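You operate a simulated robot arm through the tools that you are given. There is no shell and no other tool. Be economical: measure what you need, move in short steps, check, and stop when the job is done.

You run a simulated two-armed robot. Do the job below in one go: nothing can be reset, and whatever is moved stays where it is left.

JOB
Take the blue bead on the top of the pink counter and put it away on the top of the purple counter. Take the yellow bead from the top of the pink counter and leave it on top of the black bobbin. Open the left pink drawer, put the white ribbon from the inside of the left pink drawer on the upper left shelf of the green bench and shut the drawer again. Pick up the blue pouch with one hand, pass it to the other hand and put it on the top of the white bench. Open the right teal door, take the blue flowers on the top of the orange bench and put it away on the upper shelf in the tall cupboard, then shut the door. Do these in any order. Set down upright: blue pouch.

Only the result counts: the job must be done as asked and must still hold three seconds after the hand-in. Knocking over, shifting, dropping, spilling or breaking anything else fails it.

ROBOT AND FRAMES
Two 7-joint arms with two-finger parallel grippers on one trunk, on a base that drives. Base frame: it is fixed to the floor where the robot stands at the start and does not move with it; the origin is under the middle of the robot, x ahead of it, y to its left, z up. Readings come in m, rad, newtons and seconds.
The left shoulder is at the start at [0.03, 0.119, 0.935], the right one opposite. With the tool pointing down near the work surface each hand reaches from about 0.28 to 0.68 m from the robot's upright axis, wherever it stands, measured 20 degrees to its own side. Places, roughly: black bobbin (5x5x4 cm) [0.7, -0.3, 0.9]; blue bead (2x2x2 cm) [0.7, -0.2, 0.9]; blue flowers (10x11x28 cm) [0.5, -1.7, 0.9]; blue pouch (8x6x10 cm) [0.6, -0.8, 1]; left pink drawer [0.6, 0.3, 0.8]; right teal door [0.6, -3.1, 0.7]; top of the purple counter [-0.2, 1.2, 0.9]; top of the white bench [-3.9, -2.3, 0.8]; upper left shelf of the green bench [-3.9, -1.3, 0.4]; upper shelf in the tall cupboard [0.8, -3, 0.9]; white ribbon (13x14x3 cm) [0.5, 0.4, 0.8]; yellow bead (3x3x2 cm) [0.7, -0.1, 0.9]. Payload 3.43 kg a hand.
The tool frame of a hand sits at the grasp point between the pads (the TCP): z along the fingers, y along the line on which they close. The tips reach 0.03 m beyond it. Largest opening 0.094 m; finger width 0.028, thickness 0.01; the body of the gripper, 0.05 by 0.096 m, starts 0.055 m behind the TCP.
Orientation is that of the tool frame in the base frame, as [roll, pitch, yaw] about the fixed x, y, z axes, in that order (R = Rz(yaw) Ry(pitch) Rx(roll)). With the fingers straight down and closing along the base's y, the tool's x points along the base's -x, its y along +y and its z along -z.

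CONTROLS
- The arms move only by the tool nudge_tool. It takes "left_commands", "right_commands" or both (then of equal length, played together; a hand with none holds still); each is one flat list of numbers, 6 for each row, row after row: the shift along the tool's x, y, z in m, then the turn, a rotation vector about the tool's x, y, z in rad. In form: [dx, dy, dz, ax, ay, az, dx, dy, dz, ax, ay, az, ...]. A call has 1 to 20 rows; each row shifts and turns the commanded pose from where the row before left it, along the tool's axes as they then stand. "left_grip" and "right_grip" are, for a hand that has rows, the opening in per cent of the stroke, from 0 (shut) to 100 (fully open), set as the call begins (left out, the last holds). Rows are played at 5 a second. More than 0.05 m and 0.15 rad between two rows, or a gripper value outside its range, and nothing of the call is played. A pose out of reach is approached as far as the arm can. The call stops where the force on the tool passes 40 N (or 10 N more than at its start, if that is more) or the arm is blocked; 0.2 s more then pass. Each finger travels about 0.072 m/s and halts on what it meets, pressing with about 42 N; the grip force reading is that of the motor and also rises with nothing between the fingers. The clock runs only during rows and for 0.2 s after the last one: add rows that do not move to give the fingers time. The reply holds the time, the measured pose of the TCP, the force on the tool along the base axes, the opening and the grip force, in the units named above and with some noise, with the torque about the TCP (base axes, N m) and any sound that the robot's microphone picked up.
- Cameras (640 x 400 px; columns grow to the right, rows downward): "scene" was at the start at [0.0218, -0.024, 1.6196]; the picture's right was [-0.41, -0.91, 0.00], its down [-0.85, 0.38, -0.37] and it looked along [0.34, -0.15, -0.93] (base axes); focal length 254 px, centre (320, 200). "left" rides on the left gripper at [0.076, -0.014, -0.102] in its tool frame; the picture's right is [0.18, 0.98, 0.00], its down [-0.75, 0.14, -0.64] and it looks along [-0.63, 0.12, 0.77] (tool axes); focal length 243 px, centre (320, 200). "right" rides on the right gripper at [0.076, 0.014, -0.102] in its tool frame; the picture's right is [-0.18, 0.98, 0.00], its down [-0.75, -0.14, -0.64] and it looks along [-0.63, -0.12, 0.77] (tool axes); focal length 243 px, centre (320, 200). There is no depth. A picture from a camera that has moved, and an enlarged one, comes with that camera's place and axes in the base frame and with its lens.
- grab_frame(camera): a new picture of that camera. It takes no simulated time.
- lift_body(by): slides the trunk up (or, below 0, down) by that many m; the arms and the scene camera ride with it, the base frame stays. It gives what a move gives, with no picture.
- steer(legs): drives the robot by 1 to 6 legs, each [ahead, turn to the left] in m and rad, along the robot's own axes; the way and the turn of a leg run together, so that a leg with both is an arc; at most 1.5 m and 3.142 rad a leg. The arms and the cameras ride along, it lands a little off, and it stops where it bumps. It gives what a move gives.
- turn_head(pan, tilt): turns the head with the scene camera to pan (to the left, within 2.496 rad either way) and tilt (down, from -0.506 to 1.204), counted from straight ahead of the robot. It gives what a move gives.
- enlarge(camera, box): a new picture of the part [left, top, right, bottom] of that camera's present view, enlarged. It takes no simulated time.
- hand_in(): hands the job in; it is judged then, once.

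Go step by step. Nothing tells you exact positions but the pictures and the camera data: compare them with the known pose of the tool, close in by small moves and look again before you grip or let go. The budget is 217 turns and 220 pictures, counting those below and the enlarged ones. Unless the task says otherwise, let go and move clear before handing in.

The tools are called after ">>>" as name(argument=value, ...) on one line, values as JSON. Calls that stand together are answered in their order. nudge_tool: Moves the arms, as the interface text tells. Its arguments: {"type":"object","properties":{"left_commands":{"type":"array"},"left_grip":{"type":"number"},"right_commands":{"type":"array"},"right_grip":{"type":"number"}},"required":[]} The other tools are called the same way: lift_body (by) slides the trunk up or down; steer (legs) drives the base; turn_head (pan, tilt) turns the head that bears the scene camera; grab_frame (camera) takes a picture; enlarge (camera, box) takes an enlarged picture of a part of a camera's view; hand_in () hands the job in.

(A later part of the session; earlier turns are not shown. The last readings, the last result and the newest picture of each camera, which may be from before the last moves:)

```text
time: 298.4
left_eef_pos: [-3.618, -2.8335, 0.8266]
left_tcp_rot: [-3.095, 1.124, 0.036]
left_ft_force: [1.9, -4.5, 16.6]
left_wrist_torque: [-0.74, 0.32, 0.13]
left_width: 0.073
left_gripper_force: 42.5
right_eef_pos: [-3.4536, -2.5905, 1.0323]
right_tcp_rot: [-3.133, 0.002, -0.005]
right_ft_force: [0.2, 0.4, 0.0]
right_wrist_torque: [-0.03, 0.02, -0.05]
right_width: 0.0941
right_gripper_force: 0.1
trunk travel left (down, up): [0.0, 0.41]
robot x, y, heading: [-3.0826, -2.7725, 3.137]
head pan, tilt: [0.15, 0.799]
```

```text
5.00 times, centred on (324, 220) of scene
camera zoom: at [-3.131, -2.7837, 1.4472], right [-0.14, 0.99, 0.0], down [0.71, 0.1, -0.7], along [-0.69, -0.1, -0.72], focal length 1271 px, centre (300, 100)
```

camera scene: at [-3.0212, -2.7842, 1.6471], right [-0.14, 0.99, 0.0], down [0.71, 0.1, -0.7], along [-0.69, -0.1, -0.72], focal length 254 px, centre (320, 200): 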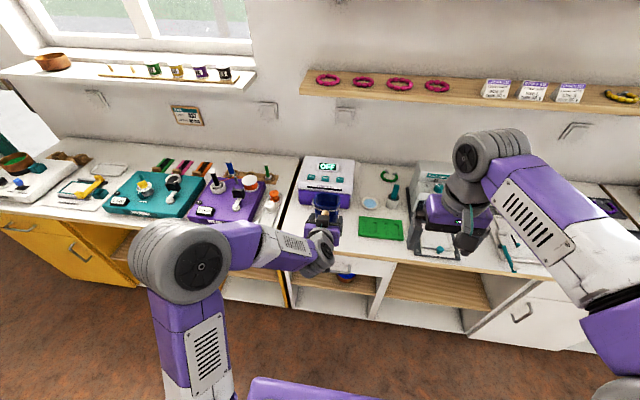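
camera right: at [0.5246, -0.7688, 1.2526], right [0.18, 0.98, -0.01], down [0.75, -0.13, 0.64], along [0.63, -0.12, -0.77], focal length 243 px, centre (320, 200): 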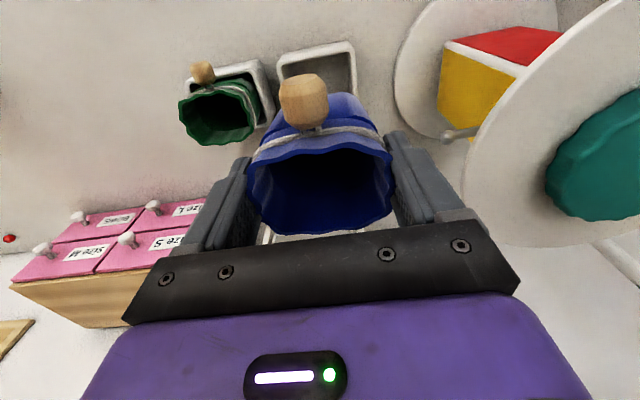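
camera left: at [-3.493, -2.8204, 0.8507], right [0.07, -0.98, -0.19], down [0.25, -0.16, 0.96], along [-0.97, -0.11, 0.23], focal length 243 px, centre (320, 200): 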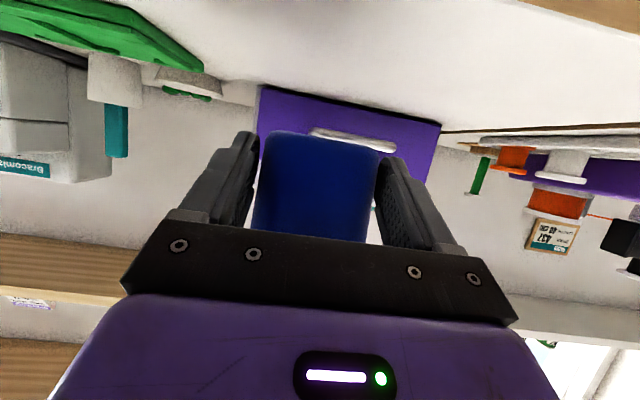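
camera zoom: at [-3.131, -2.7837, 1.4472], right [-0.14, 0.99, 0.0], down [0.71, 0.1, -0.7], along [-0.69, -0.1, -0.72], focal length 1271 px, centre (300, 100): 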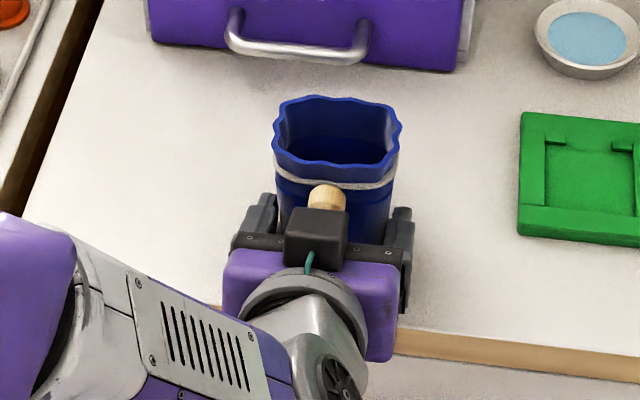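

Contact at the bench (16 N), pouch upright. I relieve slightly, open, and back straight out with the base.

>>> nudge_tool(left_commands=[-0.0018, 0, -0.0009, 0, 0, 0, 0, 0, 0, 0, 0, 0])

>>> nudge_tool(left_commands=[0, 0, 0, 0, 0, 0, 0, 0, 0, 0, 0, 0, 0, 0, 0, 0, 0, 0], left_grip=100)

>>> steer(legs=[[-0.15, 0]])

>>> enlarge(camera="scene", box=[220, 120, 412, 240])

>>> grab_frame(camera="left")

```text
time: 299.0
left_eef_pos: [-3.6167, -2.8346, 0.8261]
left_tcp_rot: [-3.095, 1.118, 0.036]
left_ft_force: [-4.3, -1.6, 12.9]
left_wrist_torque: [-0.58, 0.43, -0.13]
left_width: 0.0731
left_gripper_force: 42.3
right_eef_pos: [-3.455, -2.589, 1.03]
right_tcp_rot: [-3.135, 0.0, -0.004]
right_ft_force: [-0.2, -0.9, -0.1]
right_wrist_torque: [-0.01, -0.01, 0.0]
right_width: 0.0939
right_gripper_force: 0.0
trunk travel left (down, up): [0.0, 0.41]
robot x, y, heading: [-3.0823, -2.771, 3.139]
head pan, tilt: [0.15, 0.799]
```

```text
time: 299.8
left_eef_pos: [-3.6172, -2.8322, 0.8265]
left_tcp_rot: [-3.094, 1.119, 0.028]
left_ft_force: [2.0, 14.3, 13.2]
left_wrist_torque: [-0.25, 0.25, -0.23]
left_width: 0.086
left_gripper_force: 0.1
right_eef_pos: [-3.4554, -2.5878, 1.0311]
right_tcp_rot: [-3.134, 0.003, -0.004]
right_ft_force: [-1.5, 1.6, 0.0]
right_wrist_torque: [0.01, 0.02, 0.03]
right_width: 0.0941
right_gripper_force: 0.1
trunk travel left (down, up): [0.0, 0.41]
robot x, y, heading: [-3.0816, -2.7739, 3.133]
head pan, tilt: [0.15, 0.799]
```

```text
time: 301.2
left_eef_pos: [-3.4692, -2.835, 0.8259]
left_tcp_rot: [-3.093, 1.116, 0.036]
left_ft_force: [0.3, 0.5, 0.7]
left_wrist_torque: [0.02, 0.0, 0.01]
left_width: 0.0939
left_gripper_force: 0.2
right_eef_pos: [-3.3073, -2.5896, 1.0298]
right_tcp_rot: [-3.133, 0.002, -0.002]
right_ft_force: [-0.2, -0.4, 0.5]
right_wrist_torque: [-0.03, 0.02, 0.02]
right_width: 0.0938
right_gripper_force: 0.1
trunk travel left (down, up): [0.0, 0.41]
robot x, y, heading: [-2.9316, -2.7685, 3.136]
head pan, tilt: [0.15, 0.799]
```

```text
3.33 times, centred on (316, 180) of scene
camera zoom: at [-2.984, -2.7845, 1.4471], right [-0.14, 0.99, 0.0], down [0.71, 0.1, -0.7], along [-0.69, -0.1, -0.72], focal length 847 px, centre (333, 267)
```

zoom: 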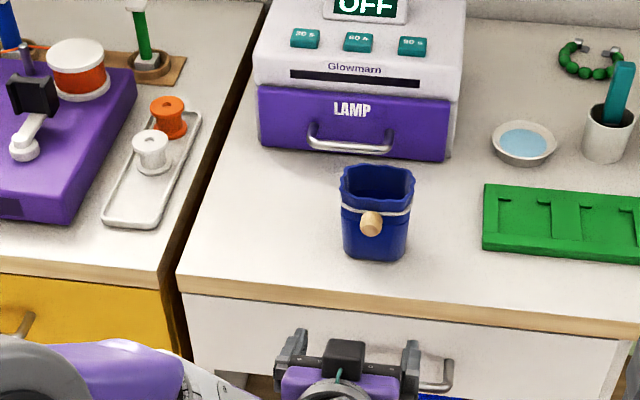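

```text
82 pictures are left
camera left: at [-3.3447, -2.8206, 0.8017], right [0.07, -0.98, -0.19], down [0.25, -0.16, 0.96], along [-0.97, -0.11, 0.23], focal length 243 px, centre (320, 200)
```

left: 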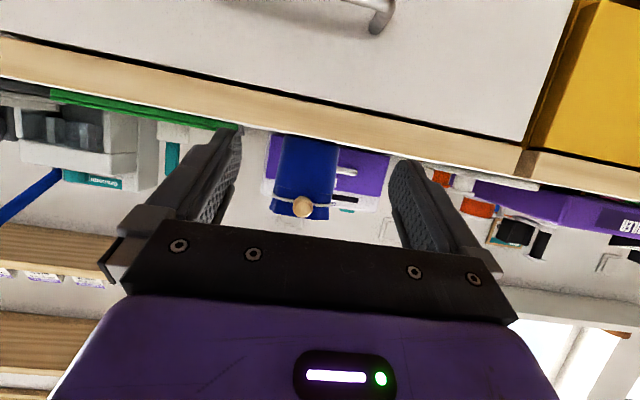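

The pouch stands upright on the white bench. I back off, raise the trunk, return the left hand to a neutral posture and drive back north around the table.

>>> steer(legs=[[-0.18, 0]])

>>> lift_body(by=0.2)

>>> nudge_tool(left_commands=[-0.01, 0.02, -0.02, 0, 0.12, 0, -0.01, 0.02, -0.02, 0, 0.12, 0, -0.005, 0.02, -0.02, 0, 0.12, 0, 0, 0.02, -0.02, 0, 0.12, 0, 0, 0.02, -0.01, 0, 0.12, 0, 0, 0.02, -0.01, 0, 0.12, 0, 0, 0.02, 0, 0, 0.12, 0, 0, 0.02, 0, 0, 0.12, 0, 0, 0.01, 0, 0, 0.12, 0, 0, 0, 0, 0, 0.04, 0])

>>> steer(legs=[[0, -1.565], [1.5, 0], [1.5, 0], [0, -1.571], [1.2, 0], [1.15, 0]])

```text
time: 302.7
left_eef_pos: [-3.2881, -2.8352, 0.8261]
left_tcp_rot: [-3.093, 1.116, 0.033]
left_ft_force: [-0.4, 0.3, 0.6]
left_wrist_torque: [0.03, 0.02, -0.03]
left_width: 0.0941
left_gripper_force: 0.1
right_eef_pos: [-3.1266, -2.5907, 1.0313]
right_tcp_rot: [-3.134, 0.003, -0.004]
right_ft_force: [-0.1, 0.6, -0.2]
right_wrist_torque: [0.02, 0.04, 0.02]
right_width: 0.0938
right_gripper_force: 0.0
trunk travel left (down, up): [0.0, 0.41]
robot x, y, heading: [-2.7537, -2.7745, 3.132]
head pan, tilt: [0.15, 0.799]
```

```text
time: 304.9
left_eef_pos: [-3.2882, -2.8348, 1.0254]
left_tcp_rot: [-3.092, 1.117, 0.03]
left_ft_force: [0.2, 0.1, 0.2]
left_wrist_torque: [0.01, 0.03, -0.03]
left_width: 0.0939
left_gripper_force: 0.1
right_eef_pos: [-3.1274, -2.592, 1.2305]
right_tcp_rot: [-3.135, 0.0, -0.005]
right_ft_force: [0.6, 0.9, -0.9]
right_wrist_torque: [-0.02, -0.02, 0.01]
right_width: 0.0939
right_gripper_force: 0.0
trunk travel left (down, up): [-0.2, 0.21]
robot x, y, heading: [-2.7561, -2.7753, 3.133]
head pan, tilt: [0.15, 0.799]
```

```text
time: 307.1
left_eef_pos: [-3.2287, -3.007, 1.1078]
left_tcp_rot: [-3.121, -0.004, -0.012]
left_ft_force: [-0.2, 0.1, -0.3]
left_wrist_torque: [-0.03, -0.02, 0.01]
left_width: 0.0939
left_gripper_force: 0.1
right_eef_pos: [-3.1267, -2.5905, 1.23]
right_tcp_rot: [-3.135, 0.001, -0.005]
right_ft_force: [0.4, -0.6, -0.1]
right_wrist_torque: [0.01, 0.01, 0.01]
right_width: 0.0944
right_gripper_force: 0.0
trunk travel left (down, up): [-0.2, 0.21]
robot x, y, heading: [-2.7538, -2.7738, 3.136]
head pan, tilt: [0.15, 0.799]
```

```text
time: 340.2
left_eef_pos: [0.1273, 0.4437, 1.1068]
left_tcp_rot: [-3.121, -0.002, 3.121]
left_ft_force: [-0.6, -0.3, 0.9]
left_wrist_torque: [-0.05, -0.02, -0.01]
left_width: 0.0939
left_gripper_force: 0.1
right_eef_pos: [0.021, 0.0277, 1.2303]
right_tcp_rot: [-3.132, -0.001, 3.125]
right_ft_force: [0.3, 0.8, 0.0]
right_wrist_torque: [0.01, 0.01, 0.0]
right_width: 0.0939
right_gripper_force: 0.0
trunk travel left (down, up): [-0.2, 0.21]
robot x, y, heading: [-0.3473, 0.2108, -0.022]
head pan, tilt: [0.15, 0.799]
```

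>>> steer(legs=[[0.1, 0], [0, -1.549], [1.3, 0], [0.8, 0]])

>>> turn_head(pan=0.7, tilt=0.5)

>>> grab_frame(camera="scene")

```text
time: 355.1
left_eef_pos: [0.0555, -2.3575, 1.1082]
left_tcp_rot: [-3.122, -0.004, 1.577]
left_ft_force: [-1.6, 0.0, -0.2]
left_wrist_torque: [-0.03, -0.03, 0.0]
left_width: 0.0942
left_gripper_force: 0.1
right_eef_pos: [-0.3611, -2.263, 1.2295]
right_tcp_rot: [-3.132, 0.001, 1.583]
right_ft_force: [-0.4, -0.1, -0.1]
right_wrist_torque: [-0.01, -0.02, 0.03]
right_width: 0.0938
right_gripper_force: 0.1
trunk travel left (down, up): [-0.2, 0.21]
robot x, y, heading: [-0.1847, -1.8864, -1.566]
head pan, tilt: [0.15, 0.799]
```

```text
time: 356.1
left_eef_pos: [0.0553, -2.3574, 1.1084]
left_tcp_rot: [-3.12, -0.004, 1.576]
left_ft_force: [-0.5, 0.4, 0.4]
left_wrist_torque: [0.0, -0.01, -0.03]
left_width: 0.094
left_gripper_force: 0.0
right_eef_pos: [-0.362, -2.2618, 1.2296]
right_tcp_rot: [-3.134, 0.001, 1.581]
right_ft_force: [0.6, 0.0, -0.4]
right_wrist_torque: [0.0, 0.01, 0.03]
right_width: 0.094
right_gripper_force: 0.0
trunk travel left (down, up): [-0.2, 0.21]
robot x, y, heading: [-0.1866, -1.8849, -1.56]
head pan, tilt: [0.7, 0.499]
```

```text
81 pictures are left
camera scene: at [-0.1269, -1.9278, 1.6729], right [-0.76, -0.65, 0.0], down [-0.31, 0.36, -0.88], along [0.57, -0.67, -0.48], focal length 254 px, centre (320, 200)
```

scene: 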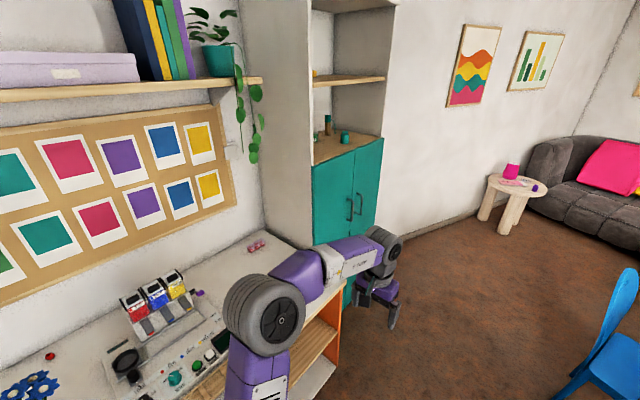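

I see the tall cupboard with two teal doors (front x≈0.56, handles near y≈-3.0, z≈0.96) and the flowers standing on the orange bench. I drive to face the cupboard.

>>> steer(legs=[[0.97, 0], [0, 1.56]])

>>> turn_head(pan=-0.1, tilt=0.6)

>>> grab_frame(camera="scene")

>>> grab_frame(camera="right")

```text
time: 364.9
left_eef_pos: [0.2934, -2.6135, 1.1071]
left_tcp_rot: [-3.12, -0.004, -3.137]
left_ft_force: [0.3, 0.6, -0.6]
left_wrist_torque: [-0.03, -0.01, 0.03]
left_width: 0.0941
left_gripper_force: 0.0
right_eef_pos: [0.1988, -3.0312, 1.2303]
right_tcp_rot: [-3.133, 0.001, -3.131]
right_ft_force: [-0.5, 1.1, -0.1]
right_wrist_torque: [-0.03, 0.0, 0.04]
right_width: 0.0939
right_gripper_force: 0.0
trunk travel left (down, up): [-0.2, 0.21]
robot x, y, heading: [-0.1784, -2.8571, 0.008]
head pan, tilt: [0.7, 0.499]
```

```text
time: 366.1
left_eef_pos: [0.2956, -2.6133, 1.1077]
left_tcp_rot: [-3.122, -0.003, -3.138]
left_ft_force: [0.1, 0.1, 0.3]
left_wrist_torque: [0.0, 0.02, 0.0]
left_width: 0.094
left_gripper_force: 0.0
right_eef_pos: [0.1994, -3.0309, 1.23]
right_tcp_rot: [-3.131, 0.001, -3.132]
right_ft_force: [0.4, 0.0, 0.5]
right_wrist_torque: [0.0, -0.03, -0.01]
right_width: 0.094
right_gripper_force: 0.0
trunk travel left (down, up): [-0.2, 0.21]
robot x, y, heading: [-0.1748, -2.8561, 0.007]
head pan, tilt: [-0.099, 0.6]
```

```text
80 pictures are left
camera scene: at [-0.1173, -2.8648, 1.6639], right [-0.09, -1.0, 0.0], down [-0.56, 0.05, -0.83], along [0.82, -0.07, -0.56], focal length 254 px, centre (320, 200)
```

scene: 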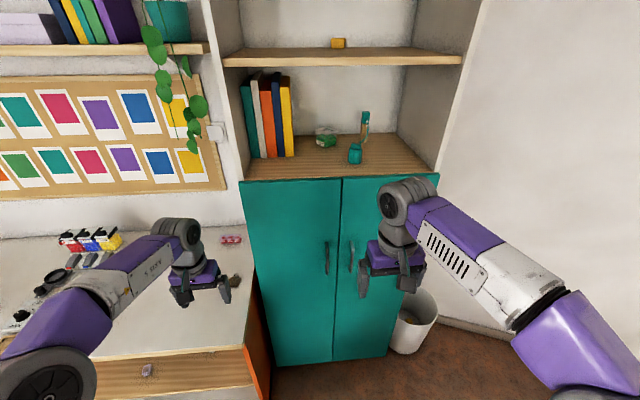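

```text
79 pictures are left
camera right: at [0.1217, -3.0175, 1.3333], right [0.17, 0.98, -0.01], down [0.75, -0.13, 0.64], along [0.63, -0.12, -0.77], focal length 243 px, centre (320, 200)
```

right: 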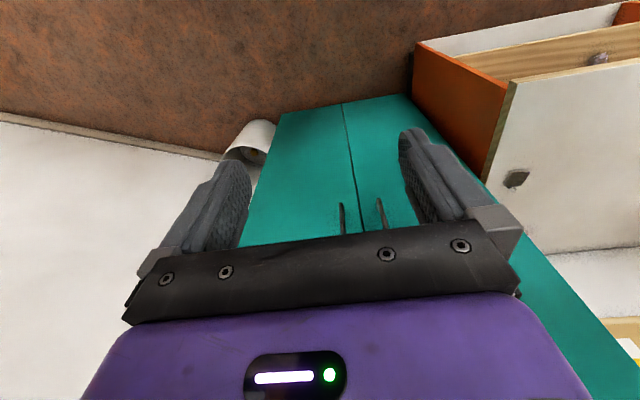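

Right handle is at about (0.55,-3.042,0.93). I drive closer, tilt the right hand forward and lower it in front of the handle.

>>> steer(legs=[[0.15, 0]])

>>> nudge_tool(right_commands=[0, 0, 0, 0, -0.143, 0, 0, 0, 0, 0, -0.143, 0, 0, 0, 0, 0, -0.143, 0, 0, 0, 0, 0, -0.143, 0, 0, 0, 0, 0, -0.143, 0, 0, 0, 0, 0, -0.143, 0, 0, 0, 0, 0, -0.143, 0, 0.0275, -0.0015, 0.0312, 0, 0, 0, 0.0275, -0.0015, 0.0312, 0, 0, 0, 0.0275, -0.0015, 0.0312, 0, 0, 0, 0.0275, -0.0015, 0.0312, 0, 0, 0, 0.0275, -0.0015, 0.0312, 0, 0, 0, 0.0275, -0.0015, 0.0312, 0, 0, 0, 0.0275, -0.0015, 0.0312, 0, 0, 0, 0, 0, 0, 0, 0, 0], right_grip=60)

>>> grab_frame(camera="right")

>>> grab_frame(camera="scene")

```text
time: 367.4
left_eef_pos: [0.4444, -2.6121, 1.1063]
left_tcp_rot: [-3.121, -0.002, -3.14]
left_ft_force: [0.4, -0.4, 0.6]
left_wrist_torque: [0.03, 0.02, 0.01]
left_width: 0.094
left_gripper_force: 0.0
right_eef_pos: [0.3475, -3.0315, 1.2312]
right_tcp_rot: [-3.131, 0.0, -3.133]
right_ft_force: [0.2, -1.1, -0.3]
right_wrist_torque: [0.0, 0.0, 0.01]
right_width: 0.094
right_gripper_force: 0.0
trunk travel left (down, up): [-0.2, 0.21]
robot x, y, heading: [-0.0301, -2.8547, 0.004]
head pan, tilt: [-0.099, 0.6]
```

```text
time: 370.6
left_eef_pos: [0.4412, -2.6137, 1.1075]
left_tcp_rot: [-3.121, -0.003, -3.138]
left_ft_force: [-0.2, -0.2, 0.2]
left_wrist_torque: [-0.01, 0.01, 0.01]
left_width: 0.094
left_gripper_force: 0.0
right_eef_pos: [0.4363, -3.0449, 0.9561]
right_tcp_rot: [-3.127, 1.003, -3.122]
right_ft_force: [0.6, -1.3, -0.1]
right_wrist_torque: [0.01, 0.05, -0.05]
right_width: 0.0562
right_gripper_force: 0.0
right hand out of reach, approached as far as the arm can: row 11
trunk travel left (down, up): [-0.2, 0.21]
robot x, y, heading: [-0.03, -2.8553, 0.008]
head pan, tilt: [-0.099, 0.6]
```

```text
78 pictures are left
camera right: at [0.3071, -3.0321, 0.9464], right [0.09, 0.98, 0.15], down [-0.13, -0.13, 0.98], along [0.99, -0.11, 0.12], focal length 243 px, centre (320, 200)
```

right: 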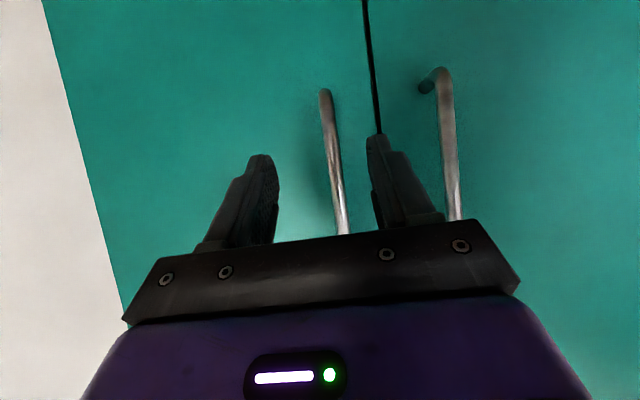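

```text
77 pictures are left
camera scene: at [0.0292, -2.8642, 1.664], right [-0.09, -1.0, 0.0], down [-0.56, 0.05, -0.83], along [0.82, -0.08, -0.56], focal length 254 px, centre (320, 200)
```

scene: 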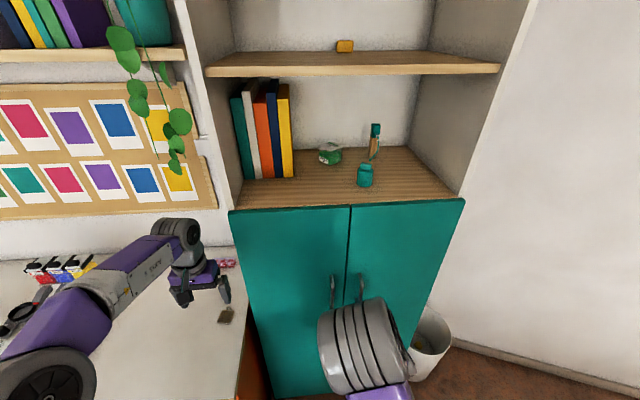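

The handle lies between the fingers. I advance straight onto it and grip.

>>> nudge_tool(right_commands=[-0.0168, 0.0017, 0.0323, 0, 0, 0, -0.0168, 0.0017, 0.0323, 0, 0, 0, -0.0135, 0.0017, 0.026, 0, 0, 0, 0, 0, 0, 0, 0, 0])

>>> nudge_tool(right_commands=[0, 0, 0, 0, 0, 0, 0, 0, 0, 0, 0, 0, 0, 0, 0, 0, 0, 0], right_grip=0)

>>> grab_frame(camera="right")

```text
time: 371.4
left_eef_pos: [0.4426, -2.6127, 1.1063]
left_tcp_rot: [-3.12, -0.004, -3.14]
left_ft_force: [0.7, 0.0, 0.3]
left_wrist_torque: [0.0, 0.04, 0.0]
left_width: 0.0943
left_gripper_force: 0.0
right_eef_pos: [0.5153, -3.0401, 0.9477]
right_tcp_rot: [-3.126, 0.994, -3.128]
right_ft_force: [-2.8, 1.4, 1.1]
right_wrist_torque: [0.01, -0.09, 0.01]
right_width: 0.0553
right_gripper_force: 0.0
trunk travel left (down, up): [-0.2, 0.21]
robot x, y, heading: [-0.0305, -2.8534, 0.007]
head pan, tilt: [-0.099, 0.6]
stopped in row 3 (right hand): the force on the tool passed its limit at 199 N (the readings are from after the stop); the commanded pose is now the measured one
```

```text
time: 372.1
left_eef_pos: [0.4422, -2.6121, 1.1079]
left_tcp_rot: [-3.12, -0.002, -3.14]
left_ft_force: [0.0, -0.1, 0.4]
left_wrist_torque: [0.03, 0.0, 0.01]
left_width: 0.0937
left_gripper_force: 0.0
right_eef_pos: [0.5148, -3.0377, 0.9481]
right_tcp_rot: [-3.129, 0.994, -3.124]
right_ft_force: [-14.4, 13.9, -2.2]
right_wrist_torque: [0.93, -0.28, -0.09]
right_width: 0.0163
right_gripper_force: 44.8
trunk travel left (down, up): [-0.2, 0.21]
robot x, y, heading: [-0.0251, -2.855, 0.007]
head pan, tilt: [-0.099, 0.6]
```

```text
76 pictures are left
camera right: at [0.3866, -3.0248, 0.9399], right [0.09, 0.98, 0.15], down [-0.13, -0.13, 0.98], along [0.99, -0.11, 0.11], focal length 243 px, centre (320, 200)
```

right: 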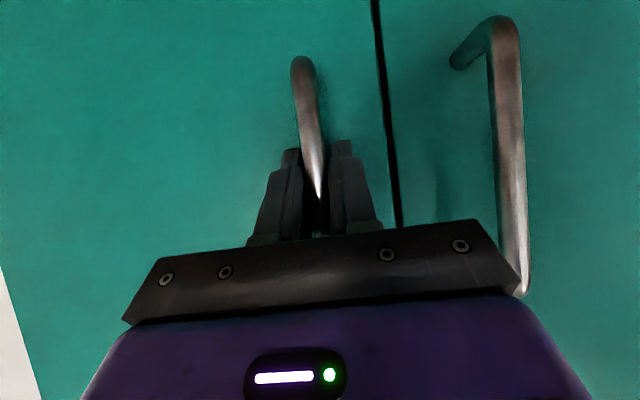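

Handle gripped. I pull it open along the door's arc, turning the hand with the door.

>>> nudge_tool(right_commands=[0.0076, 0, -0.0118, -0.042, 0, -0.027, 0.0076, 0, -0.0118, -0.042, 0, -0.027, 0.0076, 0, -0.0118, -0.042, 0, -0.027, 0.0076, 0, -0.0118, -0.042, 0, -0.027, 0, 0, 0, 0, 0, 0])

>>> nudge_tool(right_commands=[0.0076, 0, -0.0118, -0.042, 0, -0.027, 0.0076, 0, -0.0118, -0.042, 0, -0.027, 0.0076, 0, -0.0118, -0.042, 0, -0.027, 0.0076, 0, -0.0118, -0.042, 0, -0.027, 0.0076, 0, -0.0118, -0.042, 0, -0.027, 0.0076, 0, -0.0118, -0.042, 0, -0.027, 0, 0, 0, 0, 0, 0])

>>> grab_frame(camera="scene")

```text
time: 373.4
left_eef_pos: [0.4451, -2.6176, 1.1077]
left_tcp_rot: [-3.123, -0.008, -3.139]
left_ft_force: [-0.2, -0.5, -0.7]
left_wrist_torque: [0.05, -0.01, 0.04]
left_width: 0.0938
left_gripper_force: 0.1
right_eef_pos: [0.4609, -3.0493, 0.9478]
right_tcp_rot: [-3.128, 0.989, -2.937]
right_ft_force: [5.2, -18.2, -8.8]
right_wrist_torque: [0.89, 0.32, -0.08]
right_width: 0.0162
right_gripper_force: 44.9
trunk travel left (down, up): [-0.2, 0.21]
robot x, y, heading: [-0.0302, -2.8553, 0.003]
head pan, tilt: [-0.099, 0.6]
```

```text
time: 374.7
left_eef_pos: [0.4437, -2.6147, 1.106]
left_tcp_rot: [-3.123, -0.004, -3.14]
left_ft_force: [-1.1, 0.6, -0.5]
left_wrist_torque: [-0.05, -0.04, 0.01]
left_width: 0.0941
left_gripper_force: 0.1
right_eef_pos: [0.4471, -3.0565, 0.9468]
right_tcp_rot: [-3.119, 0.991, -2.888]
right_ft_force: [4.8, -14.1, -6.4]
right_wrist_torque: [1.19, 0.28, -0.11]
right_width: 0.0165
right_gripper_force: 45.4
right hand out of reach, approached as far as the arm can: row 2, 3, 4, 5, 6
trunk travel left (down, up): [-0.2, 0.21]
robot x, y, heading: [-0.0272, -2.8549, 0.003]
head pan, tilt: [-0.099, 0.6]
stopped in row 6 (right hand): the force on the tool passed its limit at 46 N (the readings are from after the stop); the commanded pose is now the measured one
```

```text
75 pictures are left
camera scene: at [0.0318, -2.8655, 1.6636], right [-0.1, -1.0, 0.0], down [-0.56, 0.05, -0.82], along [0.82, -0.08, -0.57], focal length 254 px, centre (320, 200)
```

scene: 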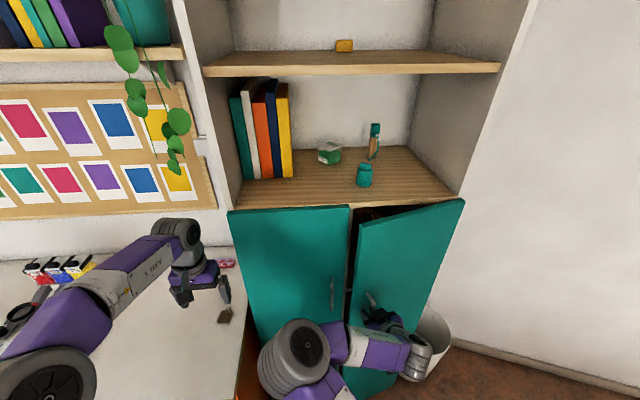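

The door is ajar about 7 cm but the arm is at its limit. I release the handle and re-pose the right hand, closed and angled right, to hook the door's edge from inside.

>>> nudge_tool(right_commands=[0, 0, 0, 0, 0, 0, 0, 0, 0, 0, 0, 0, 0, 0, 0, 0, 0, 0, 0.016, 0, -0.025, 0, 0, 0, 0.016, 0, -0.025, 0, 0, 0, 0.006, 0, -0.01, 0, 0, 0], right_grip=60)

>>> nudge_tool(right_commands=[0, 0.015, 0, 0.1137, 0, 0.074, 0, 0.015, 0, 0.1137, 0, 0.074, 0, 0.015, 0, 0.1137, 0, 0.074, 0, 0.015, 0, 0.1137, 0, 0.074, 0, 0.015, 0, 0.1137, 0, 0.074, 0, 0.015, 0, 0.1137, 0, 0.074, 0, 0.015, 0, 0.1137, 0, 0.074, 0, 0, 0, 0, 0, 0], right_grip=0)

>>> grab_frame(camera="scene")

>>> grab_frame(camera="right")

```text
time: 376.1
left_eef_pos: [0.4442, -2.6142, 1.1066]
left_tcp_rot: [-3.121, -0.004, -3.14]
left_ft_force: [0.5, -0.6, -0.1]
left_wrist_torque: [0.02, 0.0, 0.0]
left_width: 0.0941
left_gripper_force: 0.0
right_eef_pos: [0.4056, -3.0583, 0.9561]
right_tcp_rot: [-3.119, 0.993, -2.875]
right_ft_force: [0.4, 0.2, 0.5]
right_wrist_torque: [0.03, -0.02, 0.02]
right_width: 0.0563
right_gripper_force: 0.0
right hand out of reach, approached as far as the arm can: row 4, 5, 6
trunk travel left (down, up): [-0.2, 0.21]
robot x, y, heading: [-0.0263, -2.8582, 0.007]
head pan, tilt: [-0.099, 0.6]
```

```text
time: 376.7
left_eef_pos: [0.4448, -2.6169, 1.1068]
left_tcp_rot: [-3.122, -0.005, -3.14]
left_ft_force: [-0.3, 0.5, -0.2]
left_wrist_torque: [-0.06, 0.0, 0.03]
left_width: 0.0938
left_gripper_force: 0.0
right_eef_pos: [0.4206, -3.0525, 0.9584]
right_tcp_rot: [-3.096, 0.994, -3.132]
right_ft_force: [9.2, -25.3, -3.8]
right_wrist_torque: [0.05, 0.28, -0.81]
right_width: 0.0116
right_gripper_force: 35.0
right hand out of reach, approached as far as the arm can: row 1, 2
trunk travel left (down, up): [-0.2, 0.21]
robot x, y, heading: [-0.0265, -2.8564, 0.005]
head pan, tilt: [-0.099, 0.6]
stopped in row 2 (right hand): the force on the tool passed its limit at 47 N (the readings are from after the stop); the commanded pose is now the measured one
```

```text
74 pictures are left
camera scene: at [0.0322, -2.8685, 1.6637], right [-0.1, -1.0, 0.0], down [-0.56, 0.06, -0.82], along [0.82, -0.08, -0.57], focal length 254 px, centre (320, 200)
```

scene: 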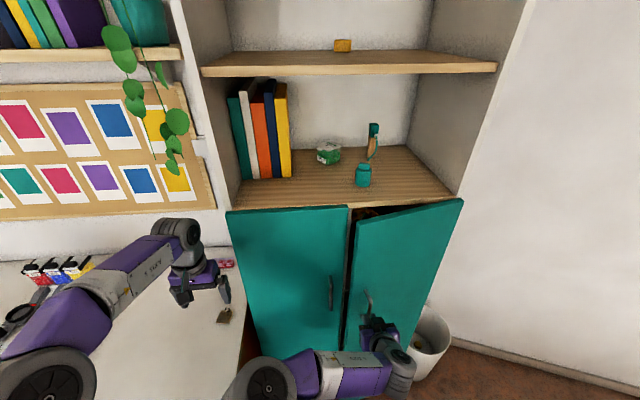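

```text
73 pictures are left
camera right: at [0.2918, -3.0355, 0.9495], right [0.13, 0.98, 0.13], down [-0.13, -0.11, 0.98], along [0.98, -0.14, 0.12], focal length 243 px, centre (320, 200)
```

right: 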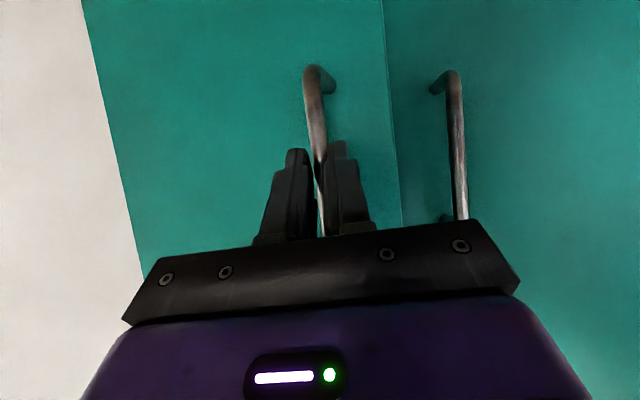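

The arm could not retreat, so the fingers still hold the handle. I use the base instead: backing with a slight right turn follows the door's arc.

>>> steer(legs=[[-0.045, -0.035], [-0.045, -0.05]])

>>> grab_frame(camera="scene")

```text
time: 377.5
left_eef_pos: [0.4278, -2.625, 1.1071]
left_tcp_rot: [-3.122, -0.004, 3.126]
left_ft_force: [-0.3, -0.2, 0.1]
left_wrist_torque: [-0.02, -0.06, -0.03]
left_width: 0.094
left_gripper_force: 0.0
right_eef_pos: [0.3979, -3.0603, 0.9585]
right_tcp_rot: [-3.089, 0.995, 3.134]
right_ft_force: [0.4, -4.9, -11.2]
right_wrist_torque: [0.13, 0.91, -0.37]
right_width: 0.0118
right_gripper_force: 44.8
trunk travel left (down, up): [-0.2, 0.21]
robot x, y, heading: [-0.0477, -2.8566, -0.011]
head pan, tilt: [-0.099, 0.6]
stopped in leg 1: the force on the tool passed its limit at 46 N (the readings are from after the stop); the commanded pose is now the measured one
```

```text
72 pictures are left
camera scene: at [0.0104, -2.8689, 1.664], right [-0.11, -0.99, 0.0], down [-0.56, 0.07, -0.83], along [0.82, -0.09, -0.56], focal length 254 px, centre (320, 200)
```

scene: 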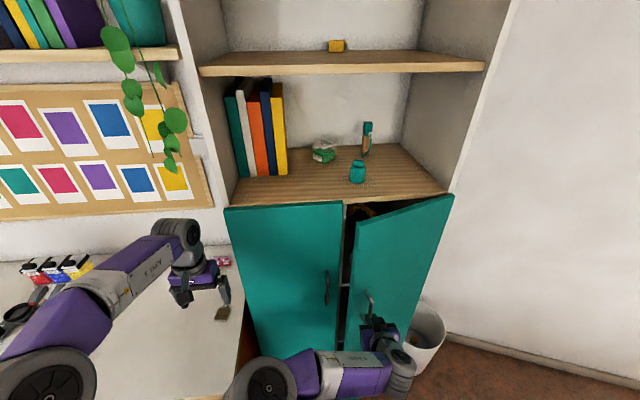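

It follows. I repeat.

>>> steer(legs=[[-0.04, -0.045]])

>>> steer(legs=[[-0.04, -0.05]])

>>> steer(legs=[[-0.04, -0.06]])

>>> grab_frame(camera="scene")

```text
time: 378.5
left_eef_pos: [0.4057, -2.6421, 1.1072]
left_tcp_rot: [-3.124, -0.004, 3.088]
left_ft_force: [0.0, -0.5, 0.7]
left_wrist_torque: [0.0, -0.03, 0.02]
left_width: 0.0937
left_gripper_force: 0.0
right_eef_pos: [0.3564, -3.0822, 0.9576]
right_tcp_rot: [-3.077, 0.998, 3.088]
right_ft_force: [1.3, -3.7, -6.7]
right_wrist_torque: [0.09, 0.06, -0.26]
right_width: 0.0112
right_gripper_force: 45.1
trunk travel left (down, up): [-0.2, 0.21]
robot x, y, heading: [-0.0768, -2.8564, -0.054]
head pan, tilt: [-0.099, 0.6]
stopped in leg 1: the force on the tool passed its limit at 48 N (the readings are from after the stop); the commanded pose is now the measured one
```

```text
time: 379.4
left_eef_pos: [0.3751, -2.6616, 1.1063]
left_tcp_rot: [-3.122, -0.003, 3.036]
left_ft_force: [-0.2, -0.3, 1.2]
left_wrist_torque: [0.04, -0.06, -0.03]
left_width: 0.0941
left_gripper_force: 0.0
right_eef_pos: [0.3068, -3.0991, 0.9593]
right_tcp_rot: [-3.077, 1.002, 3.04]
right_ft_force: [-0.5, -0.4, 0.6]
right_wrist_torque: [-0.04, -0.05, 0.02]
right_width: 0.0
right_gripper_force: 33.4
trunk travel left (down, up): [-0.2, 0.21]
robot x, y, heading: [-0.1205, -2.8551, -0.102]
head pan, tilt: [-0.099, 0.6]
```

```text
time: 380.2
left_eef_pos: [0.3475, -2.6845, 1.1073]
left_tcp_rot: [-3.124, -0.003, 2.979]
left_ft_force: [-0.3, 0.3, 0.1]
left_wrist_torque: [-0.01, -0.08, 0.0]
left_width: 0.0938
left_gripper_force: 0.1
right_eef_pos: [0.2522, -3.1176, 0.9598]
right_tcp_rot: [-3.078, 1.0, 2.983]
right_ft_force: [-1.0, 0.0, 0.4]
right_wrist_torque: [0.0, -0.02, 0.02]
right_width: 0.0001
right_gripper_force: 33.0
trunk travel left (down, up): [-0.2, 0.21]
robot x, y, heading: [-0.1561, -2.8474, -0.159]
head pan, tilt: [-0.099, 0.6]
```

```text
71 pictures are left
camera scene: at [-0.1023, -2.8651, 1.664], right [-0.26, -0.97, 0.0], down [-0.54, 0.15, -0.83], along [0.8, -0.21, -0.56], focal length 254 px, centre (320, 200)
```

scene: 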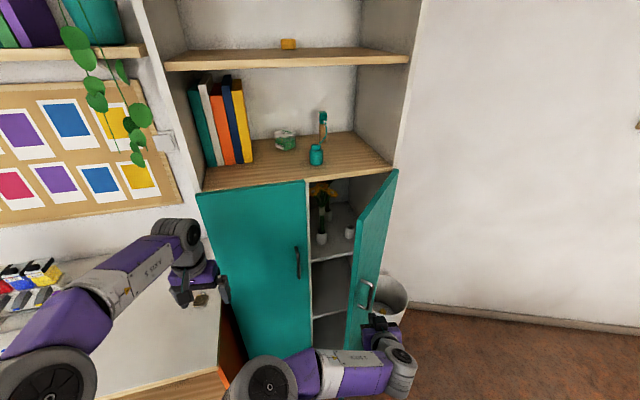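

The door has swung well open. I enlarge to see the shelf inside.

>>> enlarge(camera="scene", box=[290, 150, 418, 230])

>>> enlarge(camera="scene", box=[290, 210, 418, 350])

```text
5.00 times, centred on (354, 190) of scene
camera zoom: at [-0.1023, -2.8651, 1.664], right [-0.26, -0.97, 0.0], down [-0.54, 0.15, -0.83], along [0.8, -0.21, -0.56], focal length 1271 px, centre (150, 250)
```

zoom: 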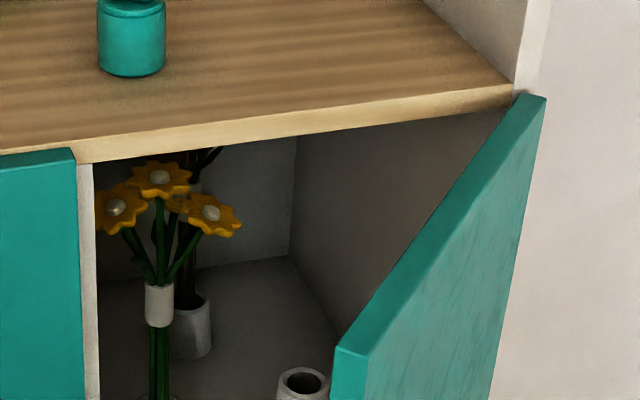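

```text
2.86 times, centred on (354, 280) of scene
camera zoom: at [-0.1023, -2.8651, 1.664], right [-0.26, -0.97, 0.0], down [-0.54, 0.15, -0.83], along [0.8, -0.21, -0.56], focal length 726 px, centre (223, -29)
```

zoom: 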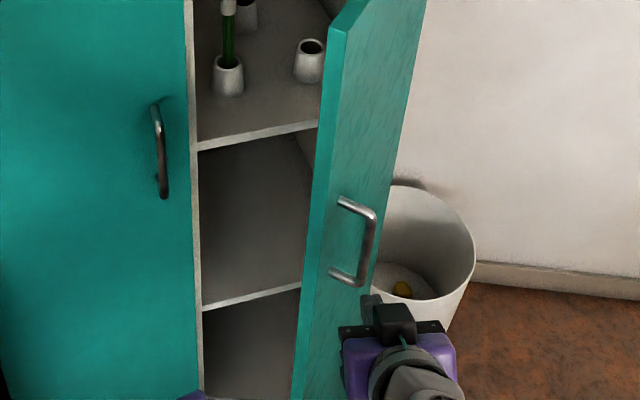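

The door is only about 35–40° open. Inside stands a yellow bouquet in a vase, another behind it, and an empty vase; shelf z≈0.92. I push the door wider with the closed right hand from inside.

>>> nudge_tool(right_commands=[-0.0123, 0.0285, 0.0192, 0, 0, 0, -0.0123, 0.0285, 0.0192, 0, 0, 0, -0.0123, 0.0285, 0.0192, 0, 0, 0, -0.0123, 0.0285, 0.0192, 0, 0, 0, -0.02, 0, 0.032, 0, 0, 0, -0.02, 0, 0.032, 0, 0, 0, 0, 0, 0, 0, 0, 0], right_grip=0)

>>> grab_frame(camera="scene")

>>> grab_frame(camera="right")

```text
time: 381.8
left_eef_pos: [0.3477, -2.6831, 1.106]
left_tcp_rot: [-3.121, -0.003, 2.981]
left_ft_force: [0.3, 0.2, 0.1]
left_wrist_torque: [0.01, -0.01, 0.0]
left_width: 0.0937
left_gripper_force: 0.1
right_eef_pos: [0.4411, -3.0348, 0.9553]
right_tcp_rot: [-3.079, 1.0, 2.992]
right_ft_force: [-7.8, 20.0, -3.7]
right_wrist_torque: [0.46, 0.06, 0.14]
right_width: 0.0
right_gripper_force: 32.8
trunk travel left (down, up): [-0.2, 0.21]
robot x, y, heading: [-0.1562, -2.8408, -0.16]
head pan, tilt: [-0.099, 0.6]
```

```text
68 pictures are left
camera scene: at [-0.1013, -2.8623, 1.6639], right [-0.26, -0.97, 0.0], down [-0.55, 0.14, -0.83], along [0.8, -0.21, -0.56], focal length 254 px, centre (320, 200)
```

scene: 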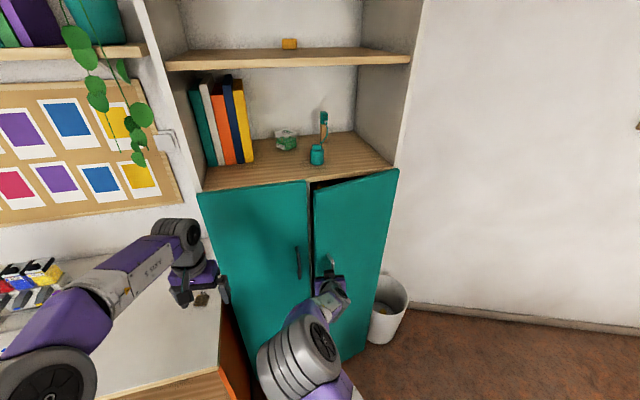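

```text
67 pictures are left
camera right: at [0.3166, -2.9957, 0.9462], right [0.3, 0.95, 0.12], down [-0.15, -0.08, 0.99], along [0.94, -0.31, 0.12], focal length 243 px, centre (320, 200)
```

right: 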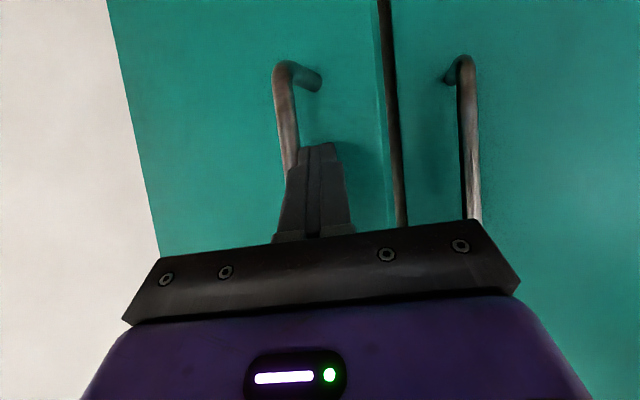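

My push closed the door most of the way, as its edge was further left than I judged. I back off, open the hand, and line up with the handle again.

>>> steer(legs=[[-0.08, 0]])

>>> nudge_tool(right_commands=[0, -0.014, 0, 0, 0, 0, 0, -0.014, 0, 0, 0, 0, 0, 0, 0, 0, 0, 0], right_grip=70)

>>> grab_frame(camera="right")

>>> grab_frame(camera="scene")

```text
time: 382.9
left_eef_pos: [0.2696, -2.6729, 1.1069]
left_tcp_rot: [-3.123, -0.005, 2.977]
left_ft_force: [-0.4, 0.5, -0.2]
left_wrist_torque: [-0.01, 0.0, 0.0]
left_width: 0.0938
left_gripper_force: 0.0
right_eef_pos: [0.3608, -3.029, 0.9554]
right_tcp_rot: [-3.077, 1.003, 2.981]
right_ft_force: [-1.0, -0.5, -1.0]
right_wrist_torque: [-0.01, 0.0, -0.02]
right_width: 0.0002
right_gripper_force: 32.8
trunk travel left (down, up): [-0.2, 0.21]
robot x, y, heading: [-0.2344, -2.833, -0.159]
head pan, tilt: [-0.099, 0.6]
```

```text
time: 383.7
left_eef_pos: [0.2696, -2.6726, 1.1061]
left_tcp_rot: [-3.119, -0.006, 2.977]
left_ft_force: [0.7, -0.9, 0.6]
left_wrist_torque: [-0.02, 0.02, -0.02]
left_width: 0.0937
left_gripper_force: 0.2
right_eef_pos: [0.3554, -3.056, 0.955]
right_tcp_rot: [-3.076, 1.001, 2.98]
right_ft_force: [-0.2, -0.4, -0.5]
right_wrist_torque: [-0.02, 0.0, 0.03]
right_width: 0.066
right_gripper_force: 0.0
trunk travel left (down, up): [-0.2, 0.21]
robot x, y, heading: [-0.2358, -2.8351, -0.16]
head pan, tilt: [-0.099, 0.6]
```

```text
66 pictures are left
camera right: at [0.2322, -3.0167, 0.9464], right [0.31, 0.94, 0.12], down [-0.15, -0.08, 0.99], along [0.94, -0.32, 0.12], focal length 243 px, centre (320, 200)
```

right: 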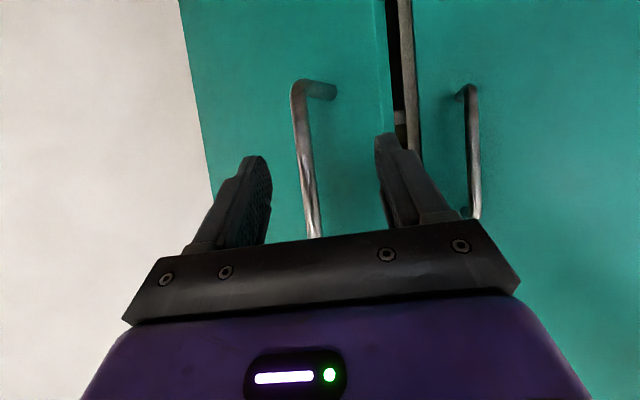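

```text
65 pictures are left
camera scene: at [-0.179, -2.8521, 1.6639], right [-0.26, -0.97, 0.0], down [-0.55, 0.15, -0.82], along [0.8, -0.21, -0.57], focal length 254 px, centre (320, 200)
```

scene: 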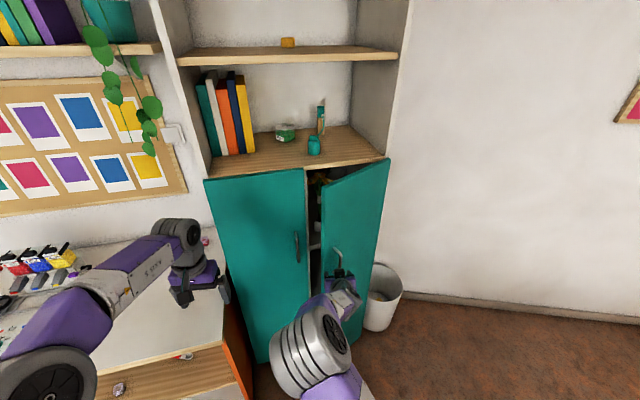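

The door springs back open a bit; the handle is between the fingers at about (0.39,-3.075). I advance 3.5 cm and grip.

>>> nudge_tool(right_commands=[-0.009, -0.008, 0.014, 0, 0, 0, -0.009, -0.002, 0.014, 0, 0, 0, 0, 0, 0, 0, 0, 0])

>>> nudge_tool(right_commands=[0, 0, 0, 0, 0, 0, 0, 0, 0, 0, 0, 0, 0, 0, 0, 0, 0, 0], right_grip=0)

>>> grab_frame(camera="right")

```text
time: 384.5
left_eef_pos: [0.27, -2.6725, 1.1061]
left_tcp_rot: [-3.121, -0.006, 2.977]
left_ft_force: [0.5, -0.2, 0.1]
left_wrist_torque: [-0.02, 0.02, 0.01]
left_width: 0.0939
left_gripper_force: 0.0
right_eef_pos: [0.3836, -3.0737, 0.9555]
right_tcp_rot: [-3.074, 0.998, 2.982]
right_ft_force: [-0.2, 0.2, -1.4]
right_wrist_torque: [0.01, -0.01, 0.03]
right_width: 0.0656
right_gripper_force: 0.1
trunk travel left (down, up): [-0.2, 0.21]
robot x, y, heading: [-0.2387, -2.8318, -0.163]
head pan, tilt: [-0.099, 0.6]
```

```text
time: 385.5
left_eef_pos: [0.2686, -2.6729, 1.1062]
left_tcp_rot: [-3.122, -0.005, 2.977]
left_ft_force: [0.5, -1.3, -0.4]
left_wrist_torque: [0.03, 0.0, 0.02]
left_width: 0.0941
left_gripper_force: 0.1
right_eef_pos: [0.3854, -3.0607, 0.9555]
right_tcp_rot: [-3.09, 0.998, 2.998]
right_ft_force: [-4.2, 10.7, 6.6]
right_wrist_torque: [-0.05, -0.23, 0.32]
right_width: 0.0104
right_gripper_force: 44.5
trunk travel left (down, up): [-0.2, 0.21]
robot x, y, heading: [-0.2375, -2.8303, -0.157]
head pan, tilt: [-0.099, 0.6]
stopped in row 3 (right hand): the force on the tool passed its limit at 41 N (the readings are from after the stop); the commanded pose is now the measured one
```

```text
64 pictures are left
camera right: at [0.2616, -3.0237, 0.9475], right [0.28, 0.95, 0.13], down [-0.15, -0.09, 0.98], along [0.95, -0.3, 0.12], focal length 243 px, centre (320, 200)
```

right: 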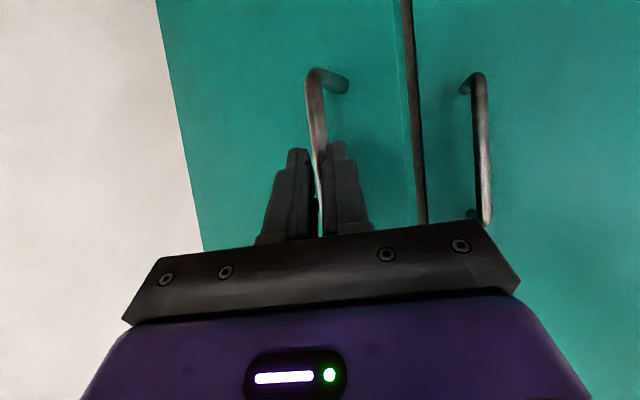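

Gripped at the fingertips. I repeat the backing-with-right-turn pulls.

>>> steer(legs=[[-0.04, -0.05]])

>>> steer(legs=[[-0.04, -0.06]])

>>> steer(legs=[[-0.04, -0.07]])

>>> grab_frame(camera="scene")

```text
time: 386.4
left_eef_pos: [0.236, -2.6923, 1.1077]
left_tcp_rot: [-3.123, -0.005, 2.927]
left_ft_force: [-0.6, -0.1, -0.6]
left_wrist_torque: [0.03, -0.03, 0.0]
left_width: 0.0939
left_gripper_force: 0.0
right_eef_pos: [0.3319, -3.0891, 0.9554]
right_tcp_rot: [-3.086, 0.998, 2.938]
right_ft_force: [0.2, 0.0, 0.5]
right_wrist_torque: [0.0, -0.02, 0.0]
right_width: 0.0
right_gripper_force: 32.9
trunk travel left (down, up): [-0.2, 0.21]
robot x, y, heading: [-0.2741, -2.8232, -0.21]
head pan, tilt: [-0.099, 0.6]
```

```text
time: 387.2
left_eef_pos: [0.2049, -2.7127, 1.1076]
left_tcp_rot: [-3.123, -0.003, 2.868]
left_ft_force: [-0.4, -0.1, 0.6]
left_wrist_torque: [-0.01, -0.01, -0.01]
left_width: 0.0941
left_gripper_force: 0.1
right_eef_pos: [0.2769, -3.117, 0.956]
right_tcp_rot: [-3.085, 0.998, 2.883]
right_ft_force: [-0.5, -0.8, 1.1]
right_wrist_torque: [0.03, -0.02, 0.01]
right_width: 0.0
right_gripper_force: 32.7
trunk travel left (down, up): [-0.2, 0.21]
robot x, y, heading: [-0.3111, -2.8163, -0.269]
head pan, tilt: [-0.099, 0.6]
```

```text
time: 388.1
left_eef_pos: [0.1731, -2.7376, 1.1066]
left_tcp_rot: [-3.123, -0.003, 2.796]
left_ft_force: [0.6, 0.6, -0.9]
left_wrist_torque: [-0.01, -0.06, -0.01]
left_width: 0.0938
left_gripper_force: 0.0
right_eef_pos: [0.2155, -3.1443, 0.9551]
right_tcp_rot: [-3.086, 0.998, 2.81]
right_ft_force: [0.8, 0.7, 0.0]
right_wrist_torque: [0.04, 0.01, 0.01]
right_width: 0.0
right_gripper_force: 33.1
trunk travel left (down, up): [-0.2, 0.21]
robot x, y, heading: [-0.3516, -2.8071, -0.342]
head pan, tilt: [-0.099, 0.6]
```

```text
63 pictures are left
camera scene: at [-0.3012, -2.8327, 1.664], right [-0.43, -0.91, 0.0], down [-0.51, 0.24, -0.83], along [0.75, -0.35, -0.56], focal length 254 px, centre (320, 200)
```

scene: 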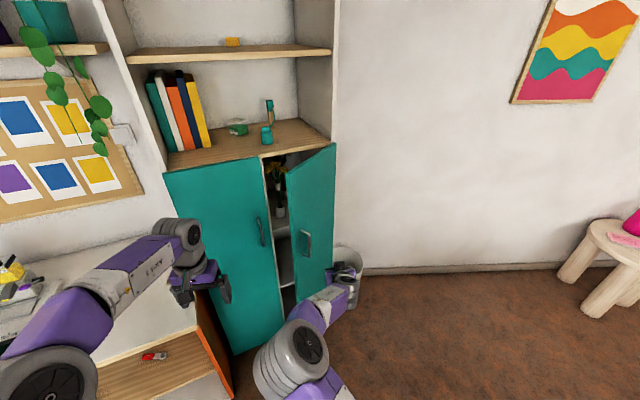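

The door is about 27° open, its edge near (0.41,-3.05). This time I shift the hand well left, then go in through the gap pointing right-forward, behind the door.

>>> nudge_tool(right_commands=[-0.0034, 0.041, -0.0022, 0, 0, 0, -0.0034, 0.041, -0.0022, 0, 0, 0, -0.0034, 0.041, -0.0022, 0, 0, 0, -0.0034, 0.041, -0.0022, 0, 0, 0, -0.0034, 0.041, -0.0022, 0, 0, 0, 0, 0, 0, 0, 0, 0], right_grip=0)

>>> grab_frame(camera="right")

>>> grab_frame(camera="scene")

```text
time: 389.5
left_eef_pos: [0.1737, -2.7376, 1.1082]
left_tcp_rot: [-3.122, -0.005, 2.8]
left_ft_force: [-1.5, -0.1, 0.4]
left_wrist_torque: [0.01, -0.02, -0.02]
left_width: 0.0943
left_gripper_force: 0.1
right_eef_pos: [0.2903, -2.9534, 0.97]
right_tcp_rot: [-3.087, 0.997, 2.811]
right_ft_force: [0.6, 0.6, -0.1]
right_wrist_torque: [-0.01, 0.0, -0.01]
right_width: 0.0
right_gripper_force: 32.9
trunk travel left (down, up): [-0.2, 0.21]
robot x, y, heading: [-0.3506, -2.8034, -0.335]
head pan, tilt: [-0.099, 0.6]
```

```text
62 pictures are left
camera right: at [0.1752, -2.8935, 0.9615], right [0.46, 0.88, 0.12], down [-0.16, -0.06, 0.99], along [0.87, -0.47, 0.12], focal length 243 px, centre (320, 200)
```

right: 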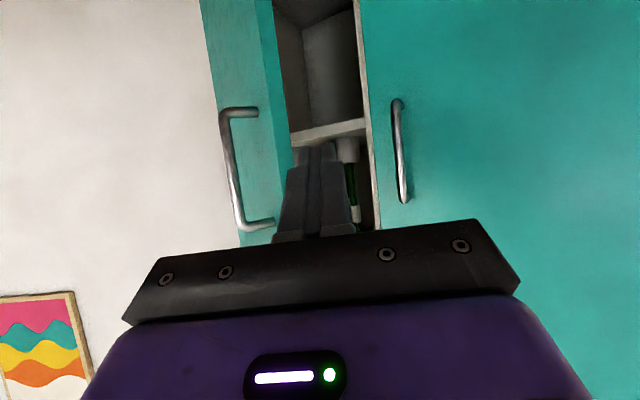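

```text
61 pictures are left
camera scene: at [-0.299, -2.8331, 1.6639], right [-0.43, -0.91, 0.0], down [-0.51, 0.24, -0.83], along [0.75, -0.35, -0.56], focal length 254 px, centre (320, 200)
```

scene: 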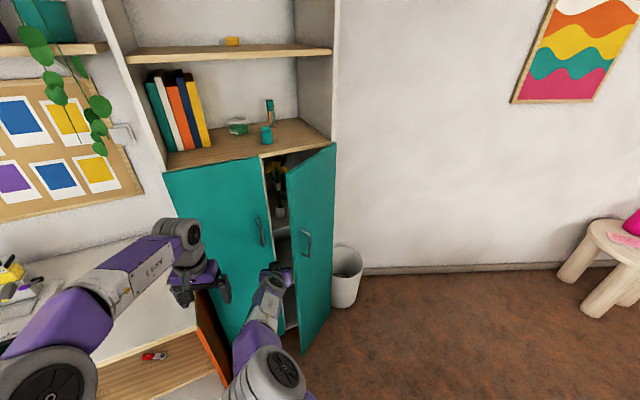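

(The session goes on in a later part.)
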